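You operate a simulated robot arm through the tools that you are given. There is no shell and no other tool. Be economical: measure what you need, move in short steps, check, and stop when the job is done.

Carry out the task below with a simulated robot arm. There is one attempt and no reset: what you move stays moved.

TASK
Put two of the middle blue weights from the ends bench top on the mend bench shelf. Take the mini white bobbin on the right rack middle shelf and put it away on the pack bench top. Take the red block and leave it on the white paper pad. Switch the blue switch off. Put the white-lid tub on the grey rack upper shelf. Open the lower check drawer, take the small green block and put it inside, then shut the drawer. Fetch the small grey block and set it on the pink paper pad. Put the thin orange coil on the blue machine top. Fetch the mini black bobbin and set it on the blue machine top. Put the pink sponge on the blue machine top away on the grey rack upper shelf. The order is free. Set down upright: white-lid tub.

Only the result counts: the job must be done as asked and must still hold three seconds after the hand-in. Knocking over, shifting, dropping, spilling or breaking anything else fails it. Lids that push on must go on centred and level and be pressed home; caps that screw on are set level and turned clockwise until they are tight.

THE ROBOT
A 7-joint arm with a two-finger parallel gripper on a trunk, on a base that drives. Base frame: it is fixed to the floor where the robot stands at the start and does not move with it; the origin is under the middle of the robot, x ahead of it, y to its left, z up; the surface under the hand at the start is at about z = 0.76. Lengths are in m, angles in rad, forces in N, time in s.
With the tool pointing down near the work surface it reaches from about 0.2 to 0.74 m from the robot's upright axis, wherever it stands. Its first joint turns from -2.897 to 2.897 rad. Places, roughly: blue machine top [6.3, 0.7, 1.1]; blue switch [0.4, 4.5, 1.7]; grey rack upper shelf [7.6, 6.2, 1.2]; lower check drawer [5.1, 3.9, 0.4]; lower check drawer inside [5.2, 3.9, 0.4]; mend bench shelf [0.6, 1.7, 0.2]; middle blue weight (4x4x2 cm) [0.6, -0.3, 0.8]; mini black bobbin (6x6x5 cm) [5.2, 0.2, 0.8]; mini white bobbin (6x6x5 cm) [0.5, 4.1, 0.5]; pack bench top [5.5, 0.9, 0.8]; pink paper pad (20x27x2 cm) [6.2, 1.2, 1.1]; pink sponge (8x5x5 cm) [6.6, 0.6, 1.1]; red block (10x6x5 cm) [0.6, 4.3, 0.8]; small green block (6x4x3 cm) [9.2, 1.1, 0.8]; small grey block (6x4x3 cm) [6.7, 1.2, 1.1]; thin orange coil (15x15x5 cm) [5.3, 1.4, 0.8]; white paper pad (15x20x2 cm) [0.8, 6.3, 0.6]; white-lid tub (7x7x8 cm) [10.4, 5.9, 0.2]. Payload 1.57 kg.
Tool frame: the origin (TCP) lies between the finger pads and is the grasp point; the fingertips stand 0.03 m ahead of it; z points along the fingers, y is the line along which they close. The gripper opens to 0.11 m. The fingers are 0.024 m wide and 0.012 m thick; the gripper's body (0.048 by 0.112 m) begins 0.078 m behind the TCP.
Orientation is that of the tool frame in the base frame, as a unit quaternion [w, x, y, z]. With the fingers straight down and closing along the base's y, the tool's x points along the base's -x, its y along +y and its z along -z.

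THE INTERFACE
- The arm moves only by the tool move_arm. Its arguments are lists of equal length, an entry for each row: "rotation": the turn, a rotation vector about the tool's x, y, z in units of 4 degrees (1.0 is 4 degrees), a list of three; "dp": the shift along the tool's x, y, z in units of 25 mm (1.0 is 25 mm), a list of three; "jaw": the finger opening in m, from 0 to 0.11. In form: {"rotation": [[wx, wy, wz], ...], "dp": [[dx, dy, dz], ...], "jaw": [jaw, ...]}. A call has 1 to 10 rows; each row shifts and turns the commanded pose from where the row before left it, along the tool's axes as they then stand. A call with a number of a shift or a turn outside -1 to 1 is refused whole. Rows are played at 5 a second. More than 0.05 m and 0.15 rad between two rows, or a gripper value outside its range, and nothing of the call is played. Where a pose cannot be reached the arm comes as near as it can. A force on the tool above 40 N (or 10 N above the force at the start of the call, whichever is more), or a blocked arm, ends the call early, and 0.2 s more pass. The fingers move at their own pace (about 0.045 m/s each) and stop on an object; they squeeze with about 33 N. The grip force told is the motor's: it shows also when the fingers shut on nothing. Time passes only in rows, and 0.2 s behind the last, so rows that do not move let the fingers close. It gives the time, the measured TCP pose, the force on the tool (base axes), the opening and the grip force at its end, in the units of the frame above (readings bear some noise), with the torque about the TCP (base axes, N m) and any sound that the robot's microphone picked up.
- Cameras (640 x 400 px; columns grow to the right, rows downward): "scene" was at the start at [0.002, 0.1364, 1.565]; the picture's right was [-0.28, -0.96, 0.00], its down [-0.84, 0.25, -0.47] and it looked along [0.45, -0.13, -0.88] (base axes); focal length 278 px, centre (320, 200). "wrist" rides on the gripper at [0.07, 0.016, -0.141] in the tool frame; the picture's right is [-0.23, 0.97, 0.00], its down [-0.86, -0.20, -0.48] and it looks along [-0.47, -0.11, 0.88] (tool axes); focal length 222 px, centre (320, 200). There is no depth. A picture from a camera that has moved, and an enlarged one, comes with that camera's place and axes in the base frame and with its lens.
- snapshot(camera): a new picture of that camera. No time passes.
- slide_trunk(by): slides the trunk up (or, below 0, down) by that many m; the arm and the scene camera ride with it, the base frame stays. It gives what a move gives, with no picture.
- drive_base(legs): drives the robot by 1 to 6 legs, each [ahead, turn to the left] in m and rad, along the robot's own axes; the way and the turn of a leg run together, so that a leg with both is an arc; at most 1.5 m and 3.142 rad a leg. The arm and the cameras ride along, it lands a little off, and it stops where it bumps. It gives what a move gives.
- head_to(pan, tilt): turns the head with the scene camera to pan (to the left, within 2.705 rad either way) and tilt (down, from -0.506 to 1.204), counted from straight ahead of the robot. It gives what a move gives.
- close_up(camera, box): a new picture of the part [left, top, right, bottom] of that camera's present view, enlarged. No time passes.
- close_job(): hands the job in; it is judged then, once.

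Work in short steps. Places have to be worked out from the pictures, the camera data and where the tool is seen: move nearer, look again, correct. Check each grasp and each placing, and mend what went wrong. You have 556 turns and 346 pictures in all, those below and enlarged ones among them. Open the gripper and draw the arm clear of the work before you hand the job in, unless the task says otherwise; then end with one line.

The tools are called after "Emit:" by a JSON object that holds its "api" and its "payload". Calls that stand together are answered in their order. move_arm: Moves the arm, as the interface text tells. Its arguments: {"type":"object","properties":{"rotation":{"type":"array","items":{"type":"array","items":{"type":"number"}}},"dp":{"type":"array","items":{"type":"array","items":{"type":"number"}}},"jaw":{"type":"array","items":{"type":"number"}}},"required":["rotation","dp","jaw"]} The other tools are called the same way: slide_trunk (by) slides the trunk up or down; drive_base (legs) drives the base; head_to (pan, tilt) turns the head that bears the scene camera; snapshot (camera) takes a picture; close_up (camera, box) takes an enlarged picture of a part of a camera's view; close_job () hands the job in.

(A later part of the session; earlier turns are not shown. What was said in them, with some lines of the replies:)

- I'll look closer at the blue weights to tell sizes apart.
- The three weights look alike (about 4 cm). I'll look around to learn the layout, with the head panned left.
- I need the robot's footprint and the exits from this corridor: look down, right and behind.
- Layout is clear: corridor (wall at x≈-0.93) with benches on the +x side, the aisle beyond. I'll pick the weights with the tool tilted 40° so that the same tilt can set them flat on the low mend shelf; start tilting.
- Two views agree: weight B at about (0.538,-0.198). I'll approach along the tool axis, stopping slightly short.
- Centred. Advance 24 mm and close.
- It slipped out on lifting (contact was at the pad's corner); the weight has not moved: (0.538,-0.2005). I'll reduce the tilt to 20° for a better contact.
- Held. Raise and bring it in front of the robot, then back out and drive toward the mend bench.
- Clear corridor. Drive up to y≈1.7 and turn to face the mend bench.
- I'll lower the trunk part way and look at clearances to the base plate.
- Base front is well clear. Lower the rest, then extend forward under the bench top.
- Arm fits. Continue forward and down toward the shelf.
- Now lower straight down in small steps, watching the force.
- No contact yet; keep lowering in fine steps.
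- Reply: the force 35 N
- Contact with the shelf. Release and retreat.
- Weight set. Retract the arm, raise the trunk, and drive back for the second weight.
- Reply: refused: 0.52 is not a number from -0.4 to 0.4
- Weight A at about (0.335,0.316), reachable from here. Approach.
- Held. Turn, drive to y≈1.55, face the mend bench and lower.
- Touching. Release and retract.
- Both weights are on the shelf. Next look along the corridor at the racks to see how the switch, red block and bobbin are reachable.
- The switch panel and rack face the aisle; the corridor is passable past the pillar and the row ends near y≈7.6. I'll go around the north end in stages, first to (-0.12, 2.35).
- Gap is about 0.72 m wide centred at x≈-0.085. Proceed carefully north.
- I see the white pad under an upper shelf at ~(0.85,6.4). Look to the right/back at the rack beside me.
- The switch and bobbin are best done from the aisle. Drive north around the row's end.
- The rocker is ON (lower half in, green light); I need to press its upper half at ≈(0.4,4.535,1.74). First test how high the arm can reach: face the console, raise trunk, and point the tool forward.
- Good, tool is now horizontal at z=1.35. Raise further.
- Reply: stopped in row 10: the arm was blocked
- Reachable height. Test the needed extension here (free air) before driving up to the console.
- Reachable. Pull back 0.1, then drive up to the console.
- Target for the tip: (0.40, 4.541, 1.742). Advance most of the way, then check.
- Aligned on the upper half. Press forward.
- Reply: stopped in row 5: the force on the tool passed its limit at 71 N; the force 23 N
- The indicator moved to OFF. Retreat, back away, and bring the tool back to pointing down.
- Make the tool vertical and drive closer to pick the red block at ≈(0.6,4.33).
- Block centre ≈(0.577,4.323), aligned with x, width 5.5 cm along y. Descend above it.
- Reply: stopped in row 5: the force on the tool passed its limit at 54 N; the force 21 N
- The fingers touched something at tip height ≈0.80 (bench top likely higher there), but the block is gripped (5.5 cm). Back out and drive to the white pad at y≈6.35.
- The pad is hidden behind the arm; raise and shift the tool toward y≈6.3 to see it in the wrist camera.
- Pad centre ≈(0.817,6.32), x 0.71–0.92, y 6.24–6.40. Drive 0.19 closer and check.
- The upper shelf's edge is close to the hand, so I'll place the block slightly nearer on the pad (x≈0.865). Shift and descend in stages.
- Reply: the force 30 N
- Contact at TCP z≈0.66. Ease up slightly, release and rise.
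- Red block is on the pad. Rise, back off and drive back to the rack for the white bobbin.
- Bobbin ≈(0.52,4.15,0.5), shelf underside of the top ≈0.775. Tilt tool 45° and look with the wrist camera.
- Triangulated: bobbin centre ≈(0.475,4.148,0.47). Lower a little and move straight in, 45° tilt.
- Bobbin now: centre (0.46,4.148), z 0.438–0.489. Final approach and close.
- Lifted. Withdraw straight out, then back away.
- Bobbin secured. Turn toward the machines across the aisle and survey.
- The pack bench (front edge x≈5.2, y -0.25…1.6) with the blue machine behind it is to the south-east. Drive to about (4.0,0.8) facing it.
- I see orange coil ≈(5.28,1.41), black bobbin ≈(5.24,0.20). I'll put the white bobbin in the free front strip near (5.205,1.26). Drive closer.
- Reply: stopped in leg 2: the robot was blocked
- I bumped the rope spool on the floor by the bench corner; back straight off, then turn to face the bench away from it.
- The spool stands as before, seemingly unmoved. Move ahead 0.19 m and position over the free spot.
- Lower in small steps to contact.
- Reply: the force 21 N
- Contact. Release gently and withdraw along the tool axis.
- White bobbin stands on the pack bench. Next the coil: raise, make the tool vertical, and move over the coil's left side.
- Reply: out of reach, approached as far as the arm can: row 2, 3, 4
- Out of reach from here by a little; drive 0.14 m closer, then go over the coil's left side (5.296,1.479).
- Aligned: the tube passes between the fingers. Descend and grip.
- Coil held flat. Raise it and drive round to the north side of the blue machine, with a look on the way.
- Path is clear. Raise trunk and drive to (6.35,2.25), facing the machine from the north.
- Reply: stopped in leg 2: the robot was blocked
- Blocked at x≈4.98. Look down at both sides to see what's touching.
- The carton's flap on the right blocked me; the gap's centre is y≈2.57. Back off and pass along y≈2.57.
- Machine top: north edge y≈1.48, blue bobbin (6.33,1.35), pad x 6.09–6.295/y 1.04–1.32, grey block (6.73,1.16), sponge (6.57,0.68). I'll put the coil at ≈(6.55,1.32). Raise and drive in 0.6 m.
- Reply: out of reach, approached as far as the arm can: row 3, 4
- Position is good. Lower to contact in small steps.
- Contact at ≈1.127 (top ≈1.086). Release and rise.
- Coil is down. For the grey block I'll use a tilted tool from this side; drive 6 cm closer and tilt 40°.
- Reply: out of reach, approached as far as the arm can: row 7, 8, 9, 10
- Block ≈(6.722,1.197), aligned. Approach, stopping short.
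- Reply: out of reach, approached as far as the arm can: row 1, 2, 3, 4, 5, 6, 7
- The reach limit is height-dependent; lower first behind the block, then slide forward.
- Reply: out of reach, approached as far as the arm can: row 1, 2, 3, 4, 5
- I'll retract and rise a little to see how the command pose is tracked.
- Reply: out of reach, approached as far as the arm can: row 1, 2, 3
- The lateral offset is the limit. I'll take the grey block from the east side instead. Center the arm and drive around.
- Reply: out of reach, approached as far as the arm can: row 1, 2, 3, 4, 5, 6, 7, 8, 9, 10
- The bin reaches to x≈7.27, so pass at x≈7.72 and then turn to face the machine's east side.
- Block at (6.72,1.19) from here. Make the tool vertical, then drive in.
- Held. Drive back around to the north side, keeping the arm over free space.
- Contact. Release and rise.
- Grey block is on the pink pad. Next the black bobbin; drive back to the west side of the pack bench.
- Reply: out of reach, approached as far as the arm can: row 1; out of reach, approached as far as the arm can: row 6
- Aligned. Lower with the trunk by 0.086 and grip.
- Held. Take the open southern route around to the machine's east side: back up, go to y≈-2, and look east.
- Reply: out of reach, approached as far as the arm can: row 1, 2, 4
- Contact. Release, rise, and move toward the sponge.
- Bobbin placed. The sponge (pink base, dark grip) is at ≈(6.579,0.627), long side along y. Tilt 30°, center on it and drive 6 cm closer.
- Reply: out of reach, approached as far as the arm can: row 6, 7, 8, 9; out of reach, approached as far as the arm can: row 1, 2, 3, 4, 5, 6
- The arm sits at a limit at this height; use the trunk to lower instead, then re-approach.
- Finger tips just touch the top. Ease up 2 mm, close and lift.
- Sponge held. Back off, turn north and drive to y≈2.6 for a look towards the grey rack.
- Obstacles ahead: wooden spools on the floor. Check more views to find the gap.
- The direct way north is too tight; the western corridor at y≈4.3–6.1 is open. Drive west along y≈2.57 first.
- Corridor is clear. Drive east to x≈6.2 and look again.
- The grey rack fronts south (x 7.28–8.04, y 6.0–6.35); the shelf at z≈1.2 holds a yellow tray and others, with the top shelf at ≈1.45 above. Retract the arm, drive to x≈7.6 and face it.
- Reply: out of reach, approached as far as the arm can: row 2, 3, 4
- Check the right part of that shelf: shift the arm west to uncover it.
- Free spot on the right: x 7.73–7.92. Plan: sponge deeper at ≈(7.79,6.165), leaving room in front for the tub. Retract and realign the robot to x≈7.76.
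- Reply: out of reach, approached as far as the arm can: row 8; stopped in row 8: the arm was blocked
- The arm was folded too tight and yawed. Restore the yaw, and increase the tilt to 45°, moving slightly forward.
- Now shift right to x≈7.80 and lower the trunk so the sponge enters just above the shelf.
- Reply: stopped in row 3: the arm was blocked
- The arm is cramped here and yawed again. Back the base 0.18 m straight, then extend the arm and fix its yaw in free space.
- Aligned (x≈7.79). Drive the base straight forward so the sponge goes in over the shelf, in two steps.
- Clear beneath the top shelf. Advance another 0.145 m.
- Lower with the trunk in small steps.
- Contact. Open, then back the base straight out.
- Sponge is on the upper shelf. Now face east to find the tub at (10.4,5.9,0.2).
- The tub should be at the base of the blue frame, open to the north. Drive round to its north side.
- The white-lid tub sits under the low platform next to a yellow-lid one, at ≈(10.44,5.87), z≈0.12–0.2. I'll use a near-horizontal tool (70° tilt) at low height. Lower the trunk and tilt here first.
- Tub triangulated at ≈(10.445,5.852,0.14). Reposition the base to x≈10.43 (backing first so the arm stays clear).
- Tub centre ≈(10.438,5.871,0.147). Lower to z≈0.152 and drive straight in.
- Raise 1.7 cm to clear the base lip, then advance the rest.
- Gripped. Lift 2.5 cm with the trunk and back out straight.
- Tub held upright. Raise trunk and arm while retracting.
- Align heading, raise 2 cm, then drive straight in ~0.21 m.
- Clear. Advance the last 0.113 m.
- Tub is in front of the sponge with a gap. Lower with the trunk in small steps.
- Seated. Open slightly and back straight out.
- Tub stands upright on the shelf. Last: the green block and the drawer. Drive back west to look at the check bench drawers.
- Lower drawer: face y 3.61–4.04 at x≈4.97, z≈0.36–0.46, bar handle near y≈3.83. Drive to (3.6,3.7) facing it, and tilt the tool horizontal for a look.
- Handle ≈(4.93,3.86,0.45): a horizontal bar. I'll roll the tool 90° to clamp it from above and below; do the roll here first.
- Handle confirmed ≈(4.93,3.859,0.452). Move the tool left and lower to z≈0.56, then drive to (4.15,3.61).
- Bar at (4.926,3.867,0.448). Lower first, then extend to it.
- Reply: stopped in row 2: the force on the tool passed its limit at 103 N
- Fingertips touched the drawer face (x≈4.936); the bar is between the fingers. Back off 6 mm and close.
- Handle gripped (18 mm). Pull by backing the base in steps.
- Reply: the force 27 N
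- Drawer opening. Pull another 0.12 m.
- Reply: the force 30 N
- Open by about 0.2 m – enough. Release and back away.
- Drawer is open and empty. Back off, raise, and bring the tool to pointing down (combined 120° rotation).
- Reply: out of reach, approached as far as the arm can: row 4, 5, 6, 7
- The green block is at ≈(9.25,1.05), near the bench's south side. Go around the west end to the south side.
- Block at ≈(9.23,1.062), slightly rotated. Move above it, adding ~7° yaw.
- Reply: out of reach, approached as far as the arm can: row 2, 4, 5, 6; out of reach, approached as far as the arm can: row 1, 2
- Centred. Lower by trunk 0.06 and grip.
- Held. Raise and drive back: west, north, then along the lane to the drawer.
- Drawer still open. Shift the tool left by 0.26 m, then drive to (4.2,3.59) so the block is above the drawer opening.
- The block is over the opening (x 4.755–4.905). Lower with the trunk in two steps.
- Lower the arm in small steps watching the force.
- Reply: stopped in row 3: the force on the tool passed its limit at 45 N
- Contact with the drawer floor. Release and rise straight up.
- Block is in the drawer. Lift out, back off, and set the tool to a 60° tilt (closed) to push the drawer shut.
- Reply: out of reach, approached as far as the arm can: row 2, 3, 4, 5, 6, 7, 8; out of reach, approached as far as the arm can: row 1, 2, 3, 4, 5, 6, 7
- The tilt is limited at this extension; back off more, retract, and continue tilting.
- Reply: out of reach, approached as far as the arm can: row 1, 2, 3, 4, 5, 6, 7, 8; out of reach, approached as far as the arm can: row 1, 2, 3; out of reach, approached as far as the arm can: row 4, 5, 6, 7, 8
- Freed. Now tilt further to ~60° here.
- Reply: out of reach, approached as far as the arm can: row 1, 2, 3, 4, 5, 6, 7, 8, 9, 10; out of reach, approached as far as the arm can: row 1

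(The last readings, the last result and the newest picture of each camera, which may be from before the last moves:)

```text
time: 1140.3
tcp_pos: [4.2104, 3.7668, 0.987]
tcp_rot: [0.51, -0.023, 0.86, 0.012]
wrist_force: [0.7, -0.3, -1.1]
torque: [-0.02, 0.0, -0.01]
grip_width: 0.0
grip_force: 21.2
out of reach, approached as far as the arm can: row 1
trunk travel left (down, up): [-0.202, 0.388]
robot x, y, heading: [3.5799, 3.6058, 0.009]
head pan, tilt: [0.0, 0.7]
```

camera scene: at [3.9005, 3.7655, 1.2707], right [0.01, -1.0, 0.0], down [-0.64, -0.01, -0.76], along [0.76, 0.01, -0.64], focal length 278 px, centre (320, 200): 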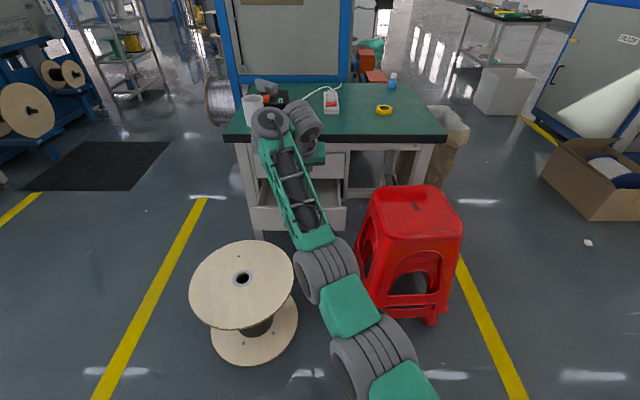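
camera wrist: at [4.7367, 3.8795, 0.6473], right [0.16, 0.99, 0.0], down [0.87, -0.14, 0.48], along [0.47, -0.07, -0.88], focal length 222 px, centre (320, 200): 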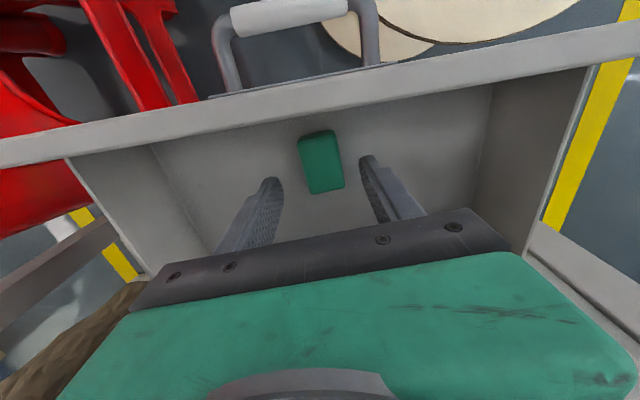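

Now at 61° tilt. Lower the trunk and arm to z≈0.465 in front of the drawer lane.

Emit:
{"api": "slide_trunk", "payload": {"by": -0.2}}

Emit:
{"api": "move_arm", "payload": {"rotation": [[0, 0, 0], [0, 0, 0], [0, 0, 0], [0, 0, 0], [0, 0, 0], [0, 0, 0], [0, 0, 0], [0, 0, 0], [0, 0, 0], [0, 0, 0]], "dp": [[0.875, 0, 0.483], [0.875, 0, 0.483], [0.875, 0, 0.483], [0.875, 0, 0.483], [0.875, 0, 0.483], [0.875, 0, 0.483], [0.875, 0, 0.483], [0.875, 0, 0.483], [0.875, 0, 0.483], [0.875, 0, 0.483]], "jaw": [0, 0, 0, 0, 0, 0, 0, 0, 0, 0]}}

Emit:
{"api": "snapshot", "payload": {"camera": "wrist"}}

Emit:
{"api": "snapshot", "payload": {"camera": "scene"}}

```text
time: 1142.4
tcp_pos: [4.2097, 3.7665, 0.7868]
tcp_rot: [0.509, -0.023, 0.861, 0.013]
wrist_force: [0.4, 0.3, 0.1]
torque: [-0.01, 0.04, -0.03]
grip_width: 0.0
grip_force: 21.4
trunk travel left (down, up): [-0.002, 0.588]
robot x, y, heading: [3.5785, 3.6041, 0.005]
head pan, tilt: [0.0, 0.7]
```

```text
time: 1144.6
tcp_pos: [4.2103, 3.7659, 0.5363]
tcp_rot: [0.509, -0.023, 0.86, 0.013]
wrist_force: [-0.9, -0.9, 0.1]
torque: [0.02, 0.0, -0.02]
grip_width: 0.0
grip_force: 21.6
trunk travel left (down, up): [-0.002, 0.588]
robot x, y, heading: [3.5797, 3.6083, 0.002]
head pan, tilt: [0.0, 0.7]
```

```text
135 pictures are left
camera wrist: at [4.0524, 3.7743, 0.5432], right [0.06, 0.98, 0.2], down [0.0, -0.2, 0.98], along [1.0, -0.06, -0.01], focal length 222 px, centre (320, 200)
```

wrist: 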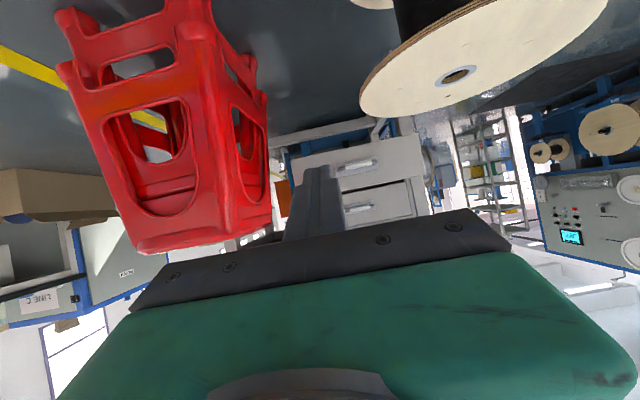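

```text
134 pictures are left
camera scene: at [3.6037, 3.7622, 1.0707], right [0.01, -1.0, 0.0], down [-0.64, -0.01, -0.77], along [0.77, 0.01, -0.64], focal length 278 px, centre (320, 200)
```

scene: 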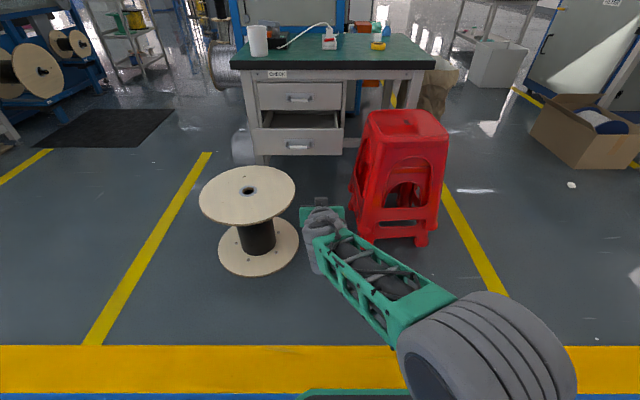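

Push on the handle bar itself (central). Lower, shift left 0.1 m and extend 0.125 m, all before the spool.

Emit:
{"api": "move_arm", "payload": {"rotation": [[0, 0, 0], [0, 0, 0], [0, 0, 0], [0, 0, 0], [0, 0, 0], [0, 0, 0], [0, 0, 0]], "dp": [[-0.3, 1, 0.6], [-0.3, 1, 0.6], [-0.3, 1, 0.6], [-0.3, 1, 0.6], [-0.483, 0, 0.875], [0.6, 0, 0.5], [0.4, 0, 0.3]], "jaw": [0, 0, 0, 0, 0, 0, 0]}}

Emit:
{"api": "snapshot", "payload": {"camera": "wrist"}}

```text
time: 1146.2
tcp_pos: [4.3021, 3.8708, 0.5033]
tcp_rot: [0.509, -0.024, 0.86, 0.013]
wrist_force: [-0.1, 0.1, 0.1]
torque: [-0.02, 0.01, -0.04]
grip_width: 0.0
grip_force: 20.9
trunk travel left (down, up): [-0.002, 0.588]
robot x, y, heading: [3.5804, 3.607, 0.009]
head pan, tilt: [0.0, 0.7]
```

```text
133 pictures are left
camera wrist: at [4.1437, 3.879, 0.5098], right [0.06, 0.98, 0.2], down [0.0, -0.2, 0.98], along [1.0, -0.06, -0.01], focal length 222 px, centre (320, 200)
```

wrist: 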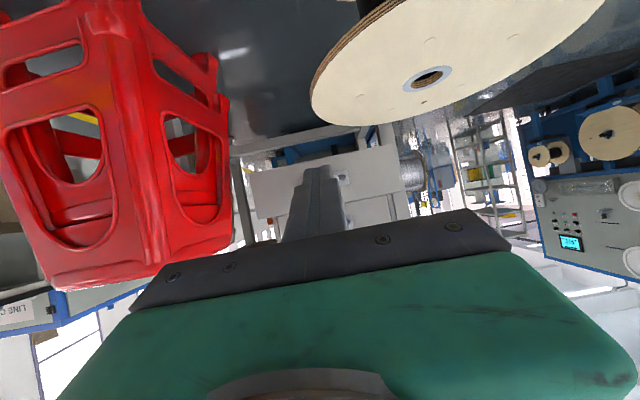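

Emit:
{"api": "move_arm", "payload": {"rotation": [[0, 0, 0], [0, 0, 0]], "dp": [[0.58, -0.1, 0.32], [0.58, -0.1, 0.32]], "jaw": [0, 0]}}

Emit:
{"api": "drive_base", "payload": {"legs": [[0.33, 0]]}}

Emit:
{"api": "snapshot", "payload": {"camera": "wrist"}}

Emit:
{"api": "snapshot", "payload": {"camera": "scene"}}

```text
time: 1146.8
tcp_pos: [4.3016, 3.8656, 0.4682]
tcp_rot: [0.509, -0.024, 0.86, 0.013]
wrist_force: [0.0, -1.0, -0.1]
torque: [0.04, 0.04, 0.01]
grip_width: 0.0
grip_force: 21.1
trunk travel left (down, up): [-0.002, 0.588]
robot x, y, heading: [3.5791, 3.605, 0.009]
head pan, tilt: [0.0, 0.7]
```

```text
time: 1149.0
tcp_pos: [4.6336, 3.8698, 0.4693]
tcp_rot: [0.509, -0.024, 0.861, 0.013]
wrist_force: [-0.1, 0.0, -0.1]
torque: [-0.02, -0.03, -0.01]
grip_width: 0.0002
grip_force: 21.2
trunk travel left (down, up): [-0.002, 0.588]
robot x, y, heading: [3.9094, 3.6075, 0.012]
head pan, tilt: [0.0, 0.7]
```

```text
132 pictures are left
camera wrist: at [4.475, 3.877, 0.476], right [0.06, 0.98, 0.2], down [0.0, -0.2, 0.98], along [1.0, -0.05, -0.01], focal length 222 px, centre (320, 200)
```

wrist: 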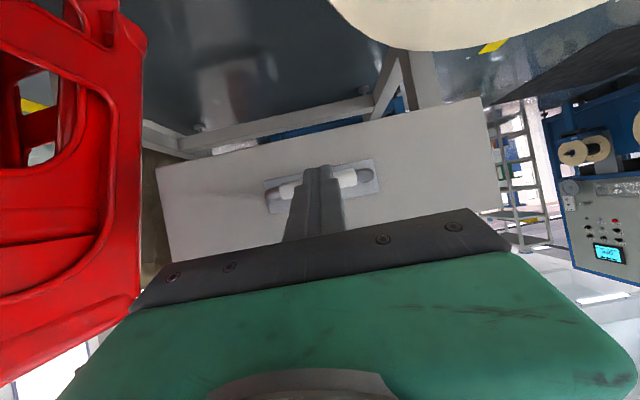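

```text
131 pictures are left
camera scene: at [3.9349, 3.7652, 1.0707], right [0.01, -1.0, 0.0], down [-0.64, -0.01, -0.76], along [0.76, 0.01, -0.64], focal length 278 px, centre (320, 200)
```

scene: 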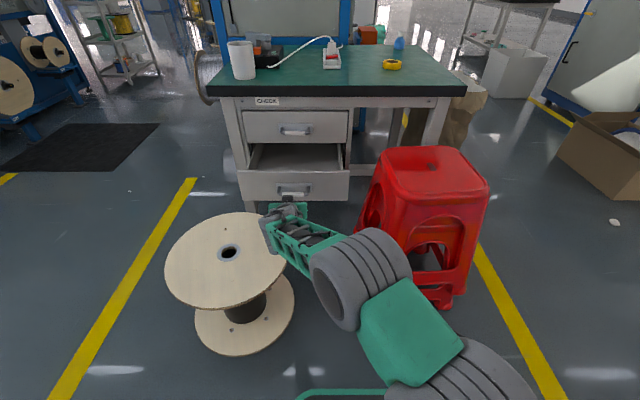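

Tip is right at the bar. Push forward.

Emit:
{"api": "drive_base", "payload": {"legs": [[0.15, 0]]}}

Emit:
{"api": "snapshot", "payload": {"camera": "wrist"}}

```text
time: 1150.4
tcp_pos: [4.7861, 3.8709, 0.4692]
tcp_rot: [0.508, -0.024, 0.861, 0.013]
wrist_force: [-0.3, -0.3, 0.3]
torque: [0.02, 0.03, -0.01]
grip_width: 0.0
grip_force: 21.7
trunk travel left (down, up): [-0.002, 0.588]
robot x, y, heading: [4.0646, 3.6128, 0.006]
head pan, tilt: [0.0, 0.7]
```

```text
130 pictures are left
camera wrist: at [4.6278, 3.8783, 0.476], right [0.06, 0.98, 0.2], down [0.0, -0.2, 0.98], along [1.0, -0.05, -0.01], focal length 222 px, centre (320, 200)
```

wrist: 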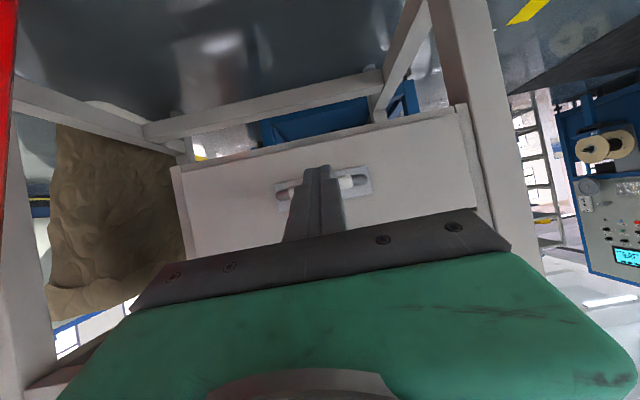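

Emit:
{"api": "drive_base", "payload": {"legs": [[0.075, 0]]}}

Emit:
{"api": "snapshot", "payload": {"camera": "scene"}}

```text
time: 1151.5
tcp_pos: [4.8563, 3.8725, 0.4687]
tcp_rot: [0.508, -0.023, 0.861, 0.011]
wrist_force: [-12.4, -3.2, 5.9]
torque: [-0.08, -0.1, -0.19]
grip_width: 0.0
grip_force: 21.1
trunk travel left (down, up): [-0.002, 0.588]
robot x, y, heading: [4.1358, 3.6113, 0.012]
head pan, tilt: [0.0, 0.7]
stopped in leg 1: the force on the tool passed its limit at 65 N (the readings are from after the stop); the commanded pose is now the measured one
```

```text
129 pictures are left
camera scene: at [4.1595, 3.767, 1.0707], right [0.01, -1.0, 0.0], down [-0.64, -0.01, -0.77], along [0.77, 0.01, -0.64], focal length 278 px, centre (320, 200)
```

scene: 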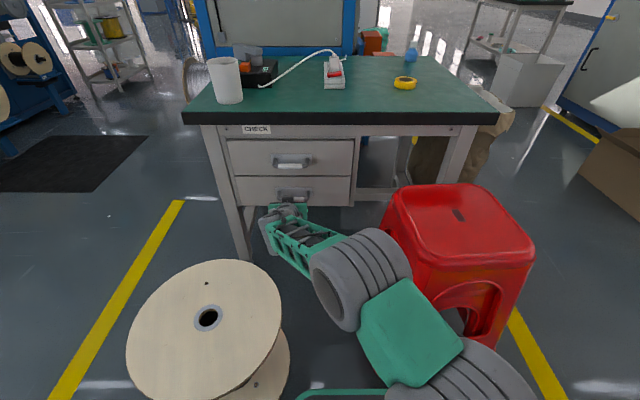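

The push met a hard stop: drawer shut. Back off and check.

Emit:
{"api": "drive_base", "payload": {"legs": [[-0.45, 0]]}}

Emit:
{"api": "close_up", "payload": {"camera": "scene", "box": [200, 60, 380, 200]}}

Emit:
{"api": "snapshot", "payload": {"camera": "wrist"}}

```text
time: 1154.3
tcp_pos: [4.4046, 3.8692, 0.4669]
tcp_rot: [0.507, -0.026, 0.861, 0.013]
wrist_force: [0.5, 0.1, -0.1]
torque: [-0.01, 0.02, 0.02]
grip_width: 0.0
grip_force: 21.2
trunk travel left (down, up): [-0.002, 0.588]
robot x, y, heading: [3.685, 3.6094, 0.018]
head pan, tilt: [0.0, 0.7]
```

```text
2.86 times, centred on (290, 130) of scene
camera zoom: at [3.7084, 3.7617, 1.0707], right [0.02, -1.0, 0.0], down [-0.64, -0.01, -0.76], along [0.76, 0.01, -0.64], focal length 795 px, centre (406, 400)
```

zoom: 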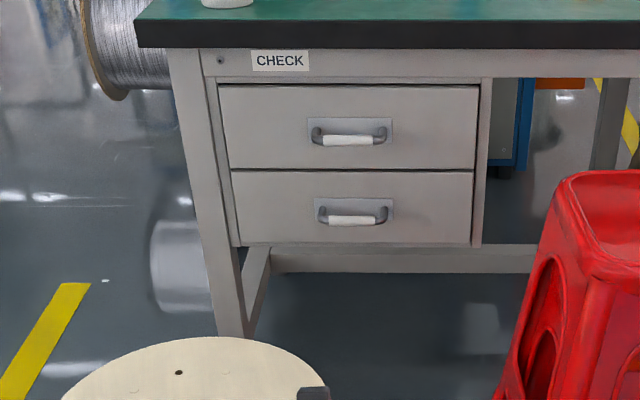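

```text
127 pictures are left
camera wrist: at [4.246, 3.8765, 0.4752], right [0.05, 0.98, 0.19], down [0.01, -0.19, 0.98], along [1.0, -0.05, -0.02], focal length 222 px, centre (320, 200)
```

wrist: 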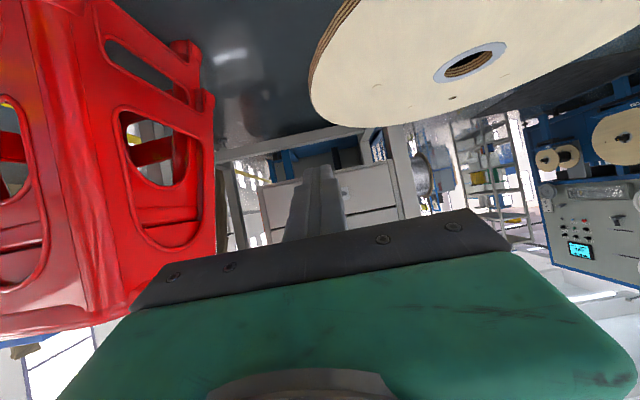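

Drawer is shut flush. Back away, open the gripper and raise before handing in.

Emit:
{"api": "drive_base", "payload": {"legs": [[-0.4, 0]]}}

Emit:
{"api": "slide_trunk", "payload": {"by": 0.3}}

Emit:
{"api": "move_arm", "payload": {"rotation": [[0, 0, 0], [0, 0, 0], [0, 0, 0], [0, 0, 0]], "dp": [[0, 0, 0], [0, 0, 0], [0, 0, 0], [0, 0, 0]], "jaw": [0.1, 0.1, 0.1, 0.1]}}

Emit:
{"api": "close_job", "payload": {}}

```text
time: 1156.8
tcp_pos: [4.0034, 3.8609, 0.4673]
tcp_rot: [0.506, -0.025, 0.862, 0.012]
wrist_force: [0.2, 0.3, -0.4]
torque: [-0.01, 0.01, 0.0]
grip_width: 0.0001
grip_force: 20.8
trunk travel left (down, up): [-0.002, 0.588]
robot x, y, heading: [3.2851, 3.601, 0.007]
head pan, tilt: [0.0, 0.7]
```

```text
time: 1159.8
tcp_pos: [4.0033, 3.8609, 0.7663]
tcp_rot: [0.507, -0.025, 0.862, 0.012]
wrist_force: [0.9, 0.4, 0.3]
torque: [0.0, 0.0, 0.01]
grip_width: 0.0
grip_force: 21.7
trunk travel left (down, up): [-0.302, 0.288]
robot x, y, heading: [3.2822, 3.5999, 0.014]
head pan, tilt: [0.0, 0.7]
```

```text
time: 1160.8
tcp_pos: [4.0027, 3.8613, 0.7664]
tcp_rot: [0.506, -0.025, 0.862, 0.012]
wrist_force: [-0.6, -1.3, -0.8]
torque: [-0.02, -0.01, -0.03]
grip_width: 0.086
grip_force: 0.1
trunk travel left (down, up): [-0.302, 0.288]
robot x, y, heading: [3.2824, 3.6024, 0.008]
head pan, tilt: [0.0, 0.7]
```

```text
The job is handed in.
```

All ten tasks are done and the job is handed in; while driving, the base bumped the floor rope spool and the cardboard carton by the pack bench, and neither looked moved afterwards, though I couldn't confirm their exact positions.
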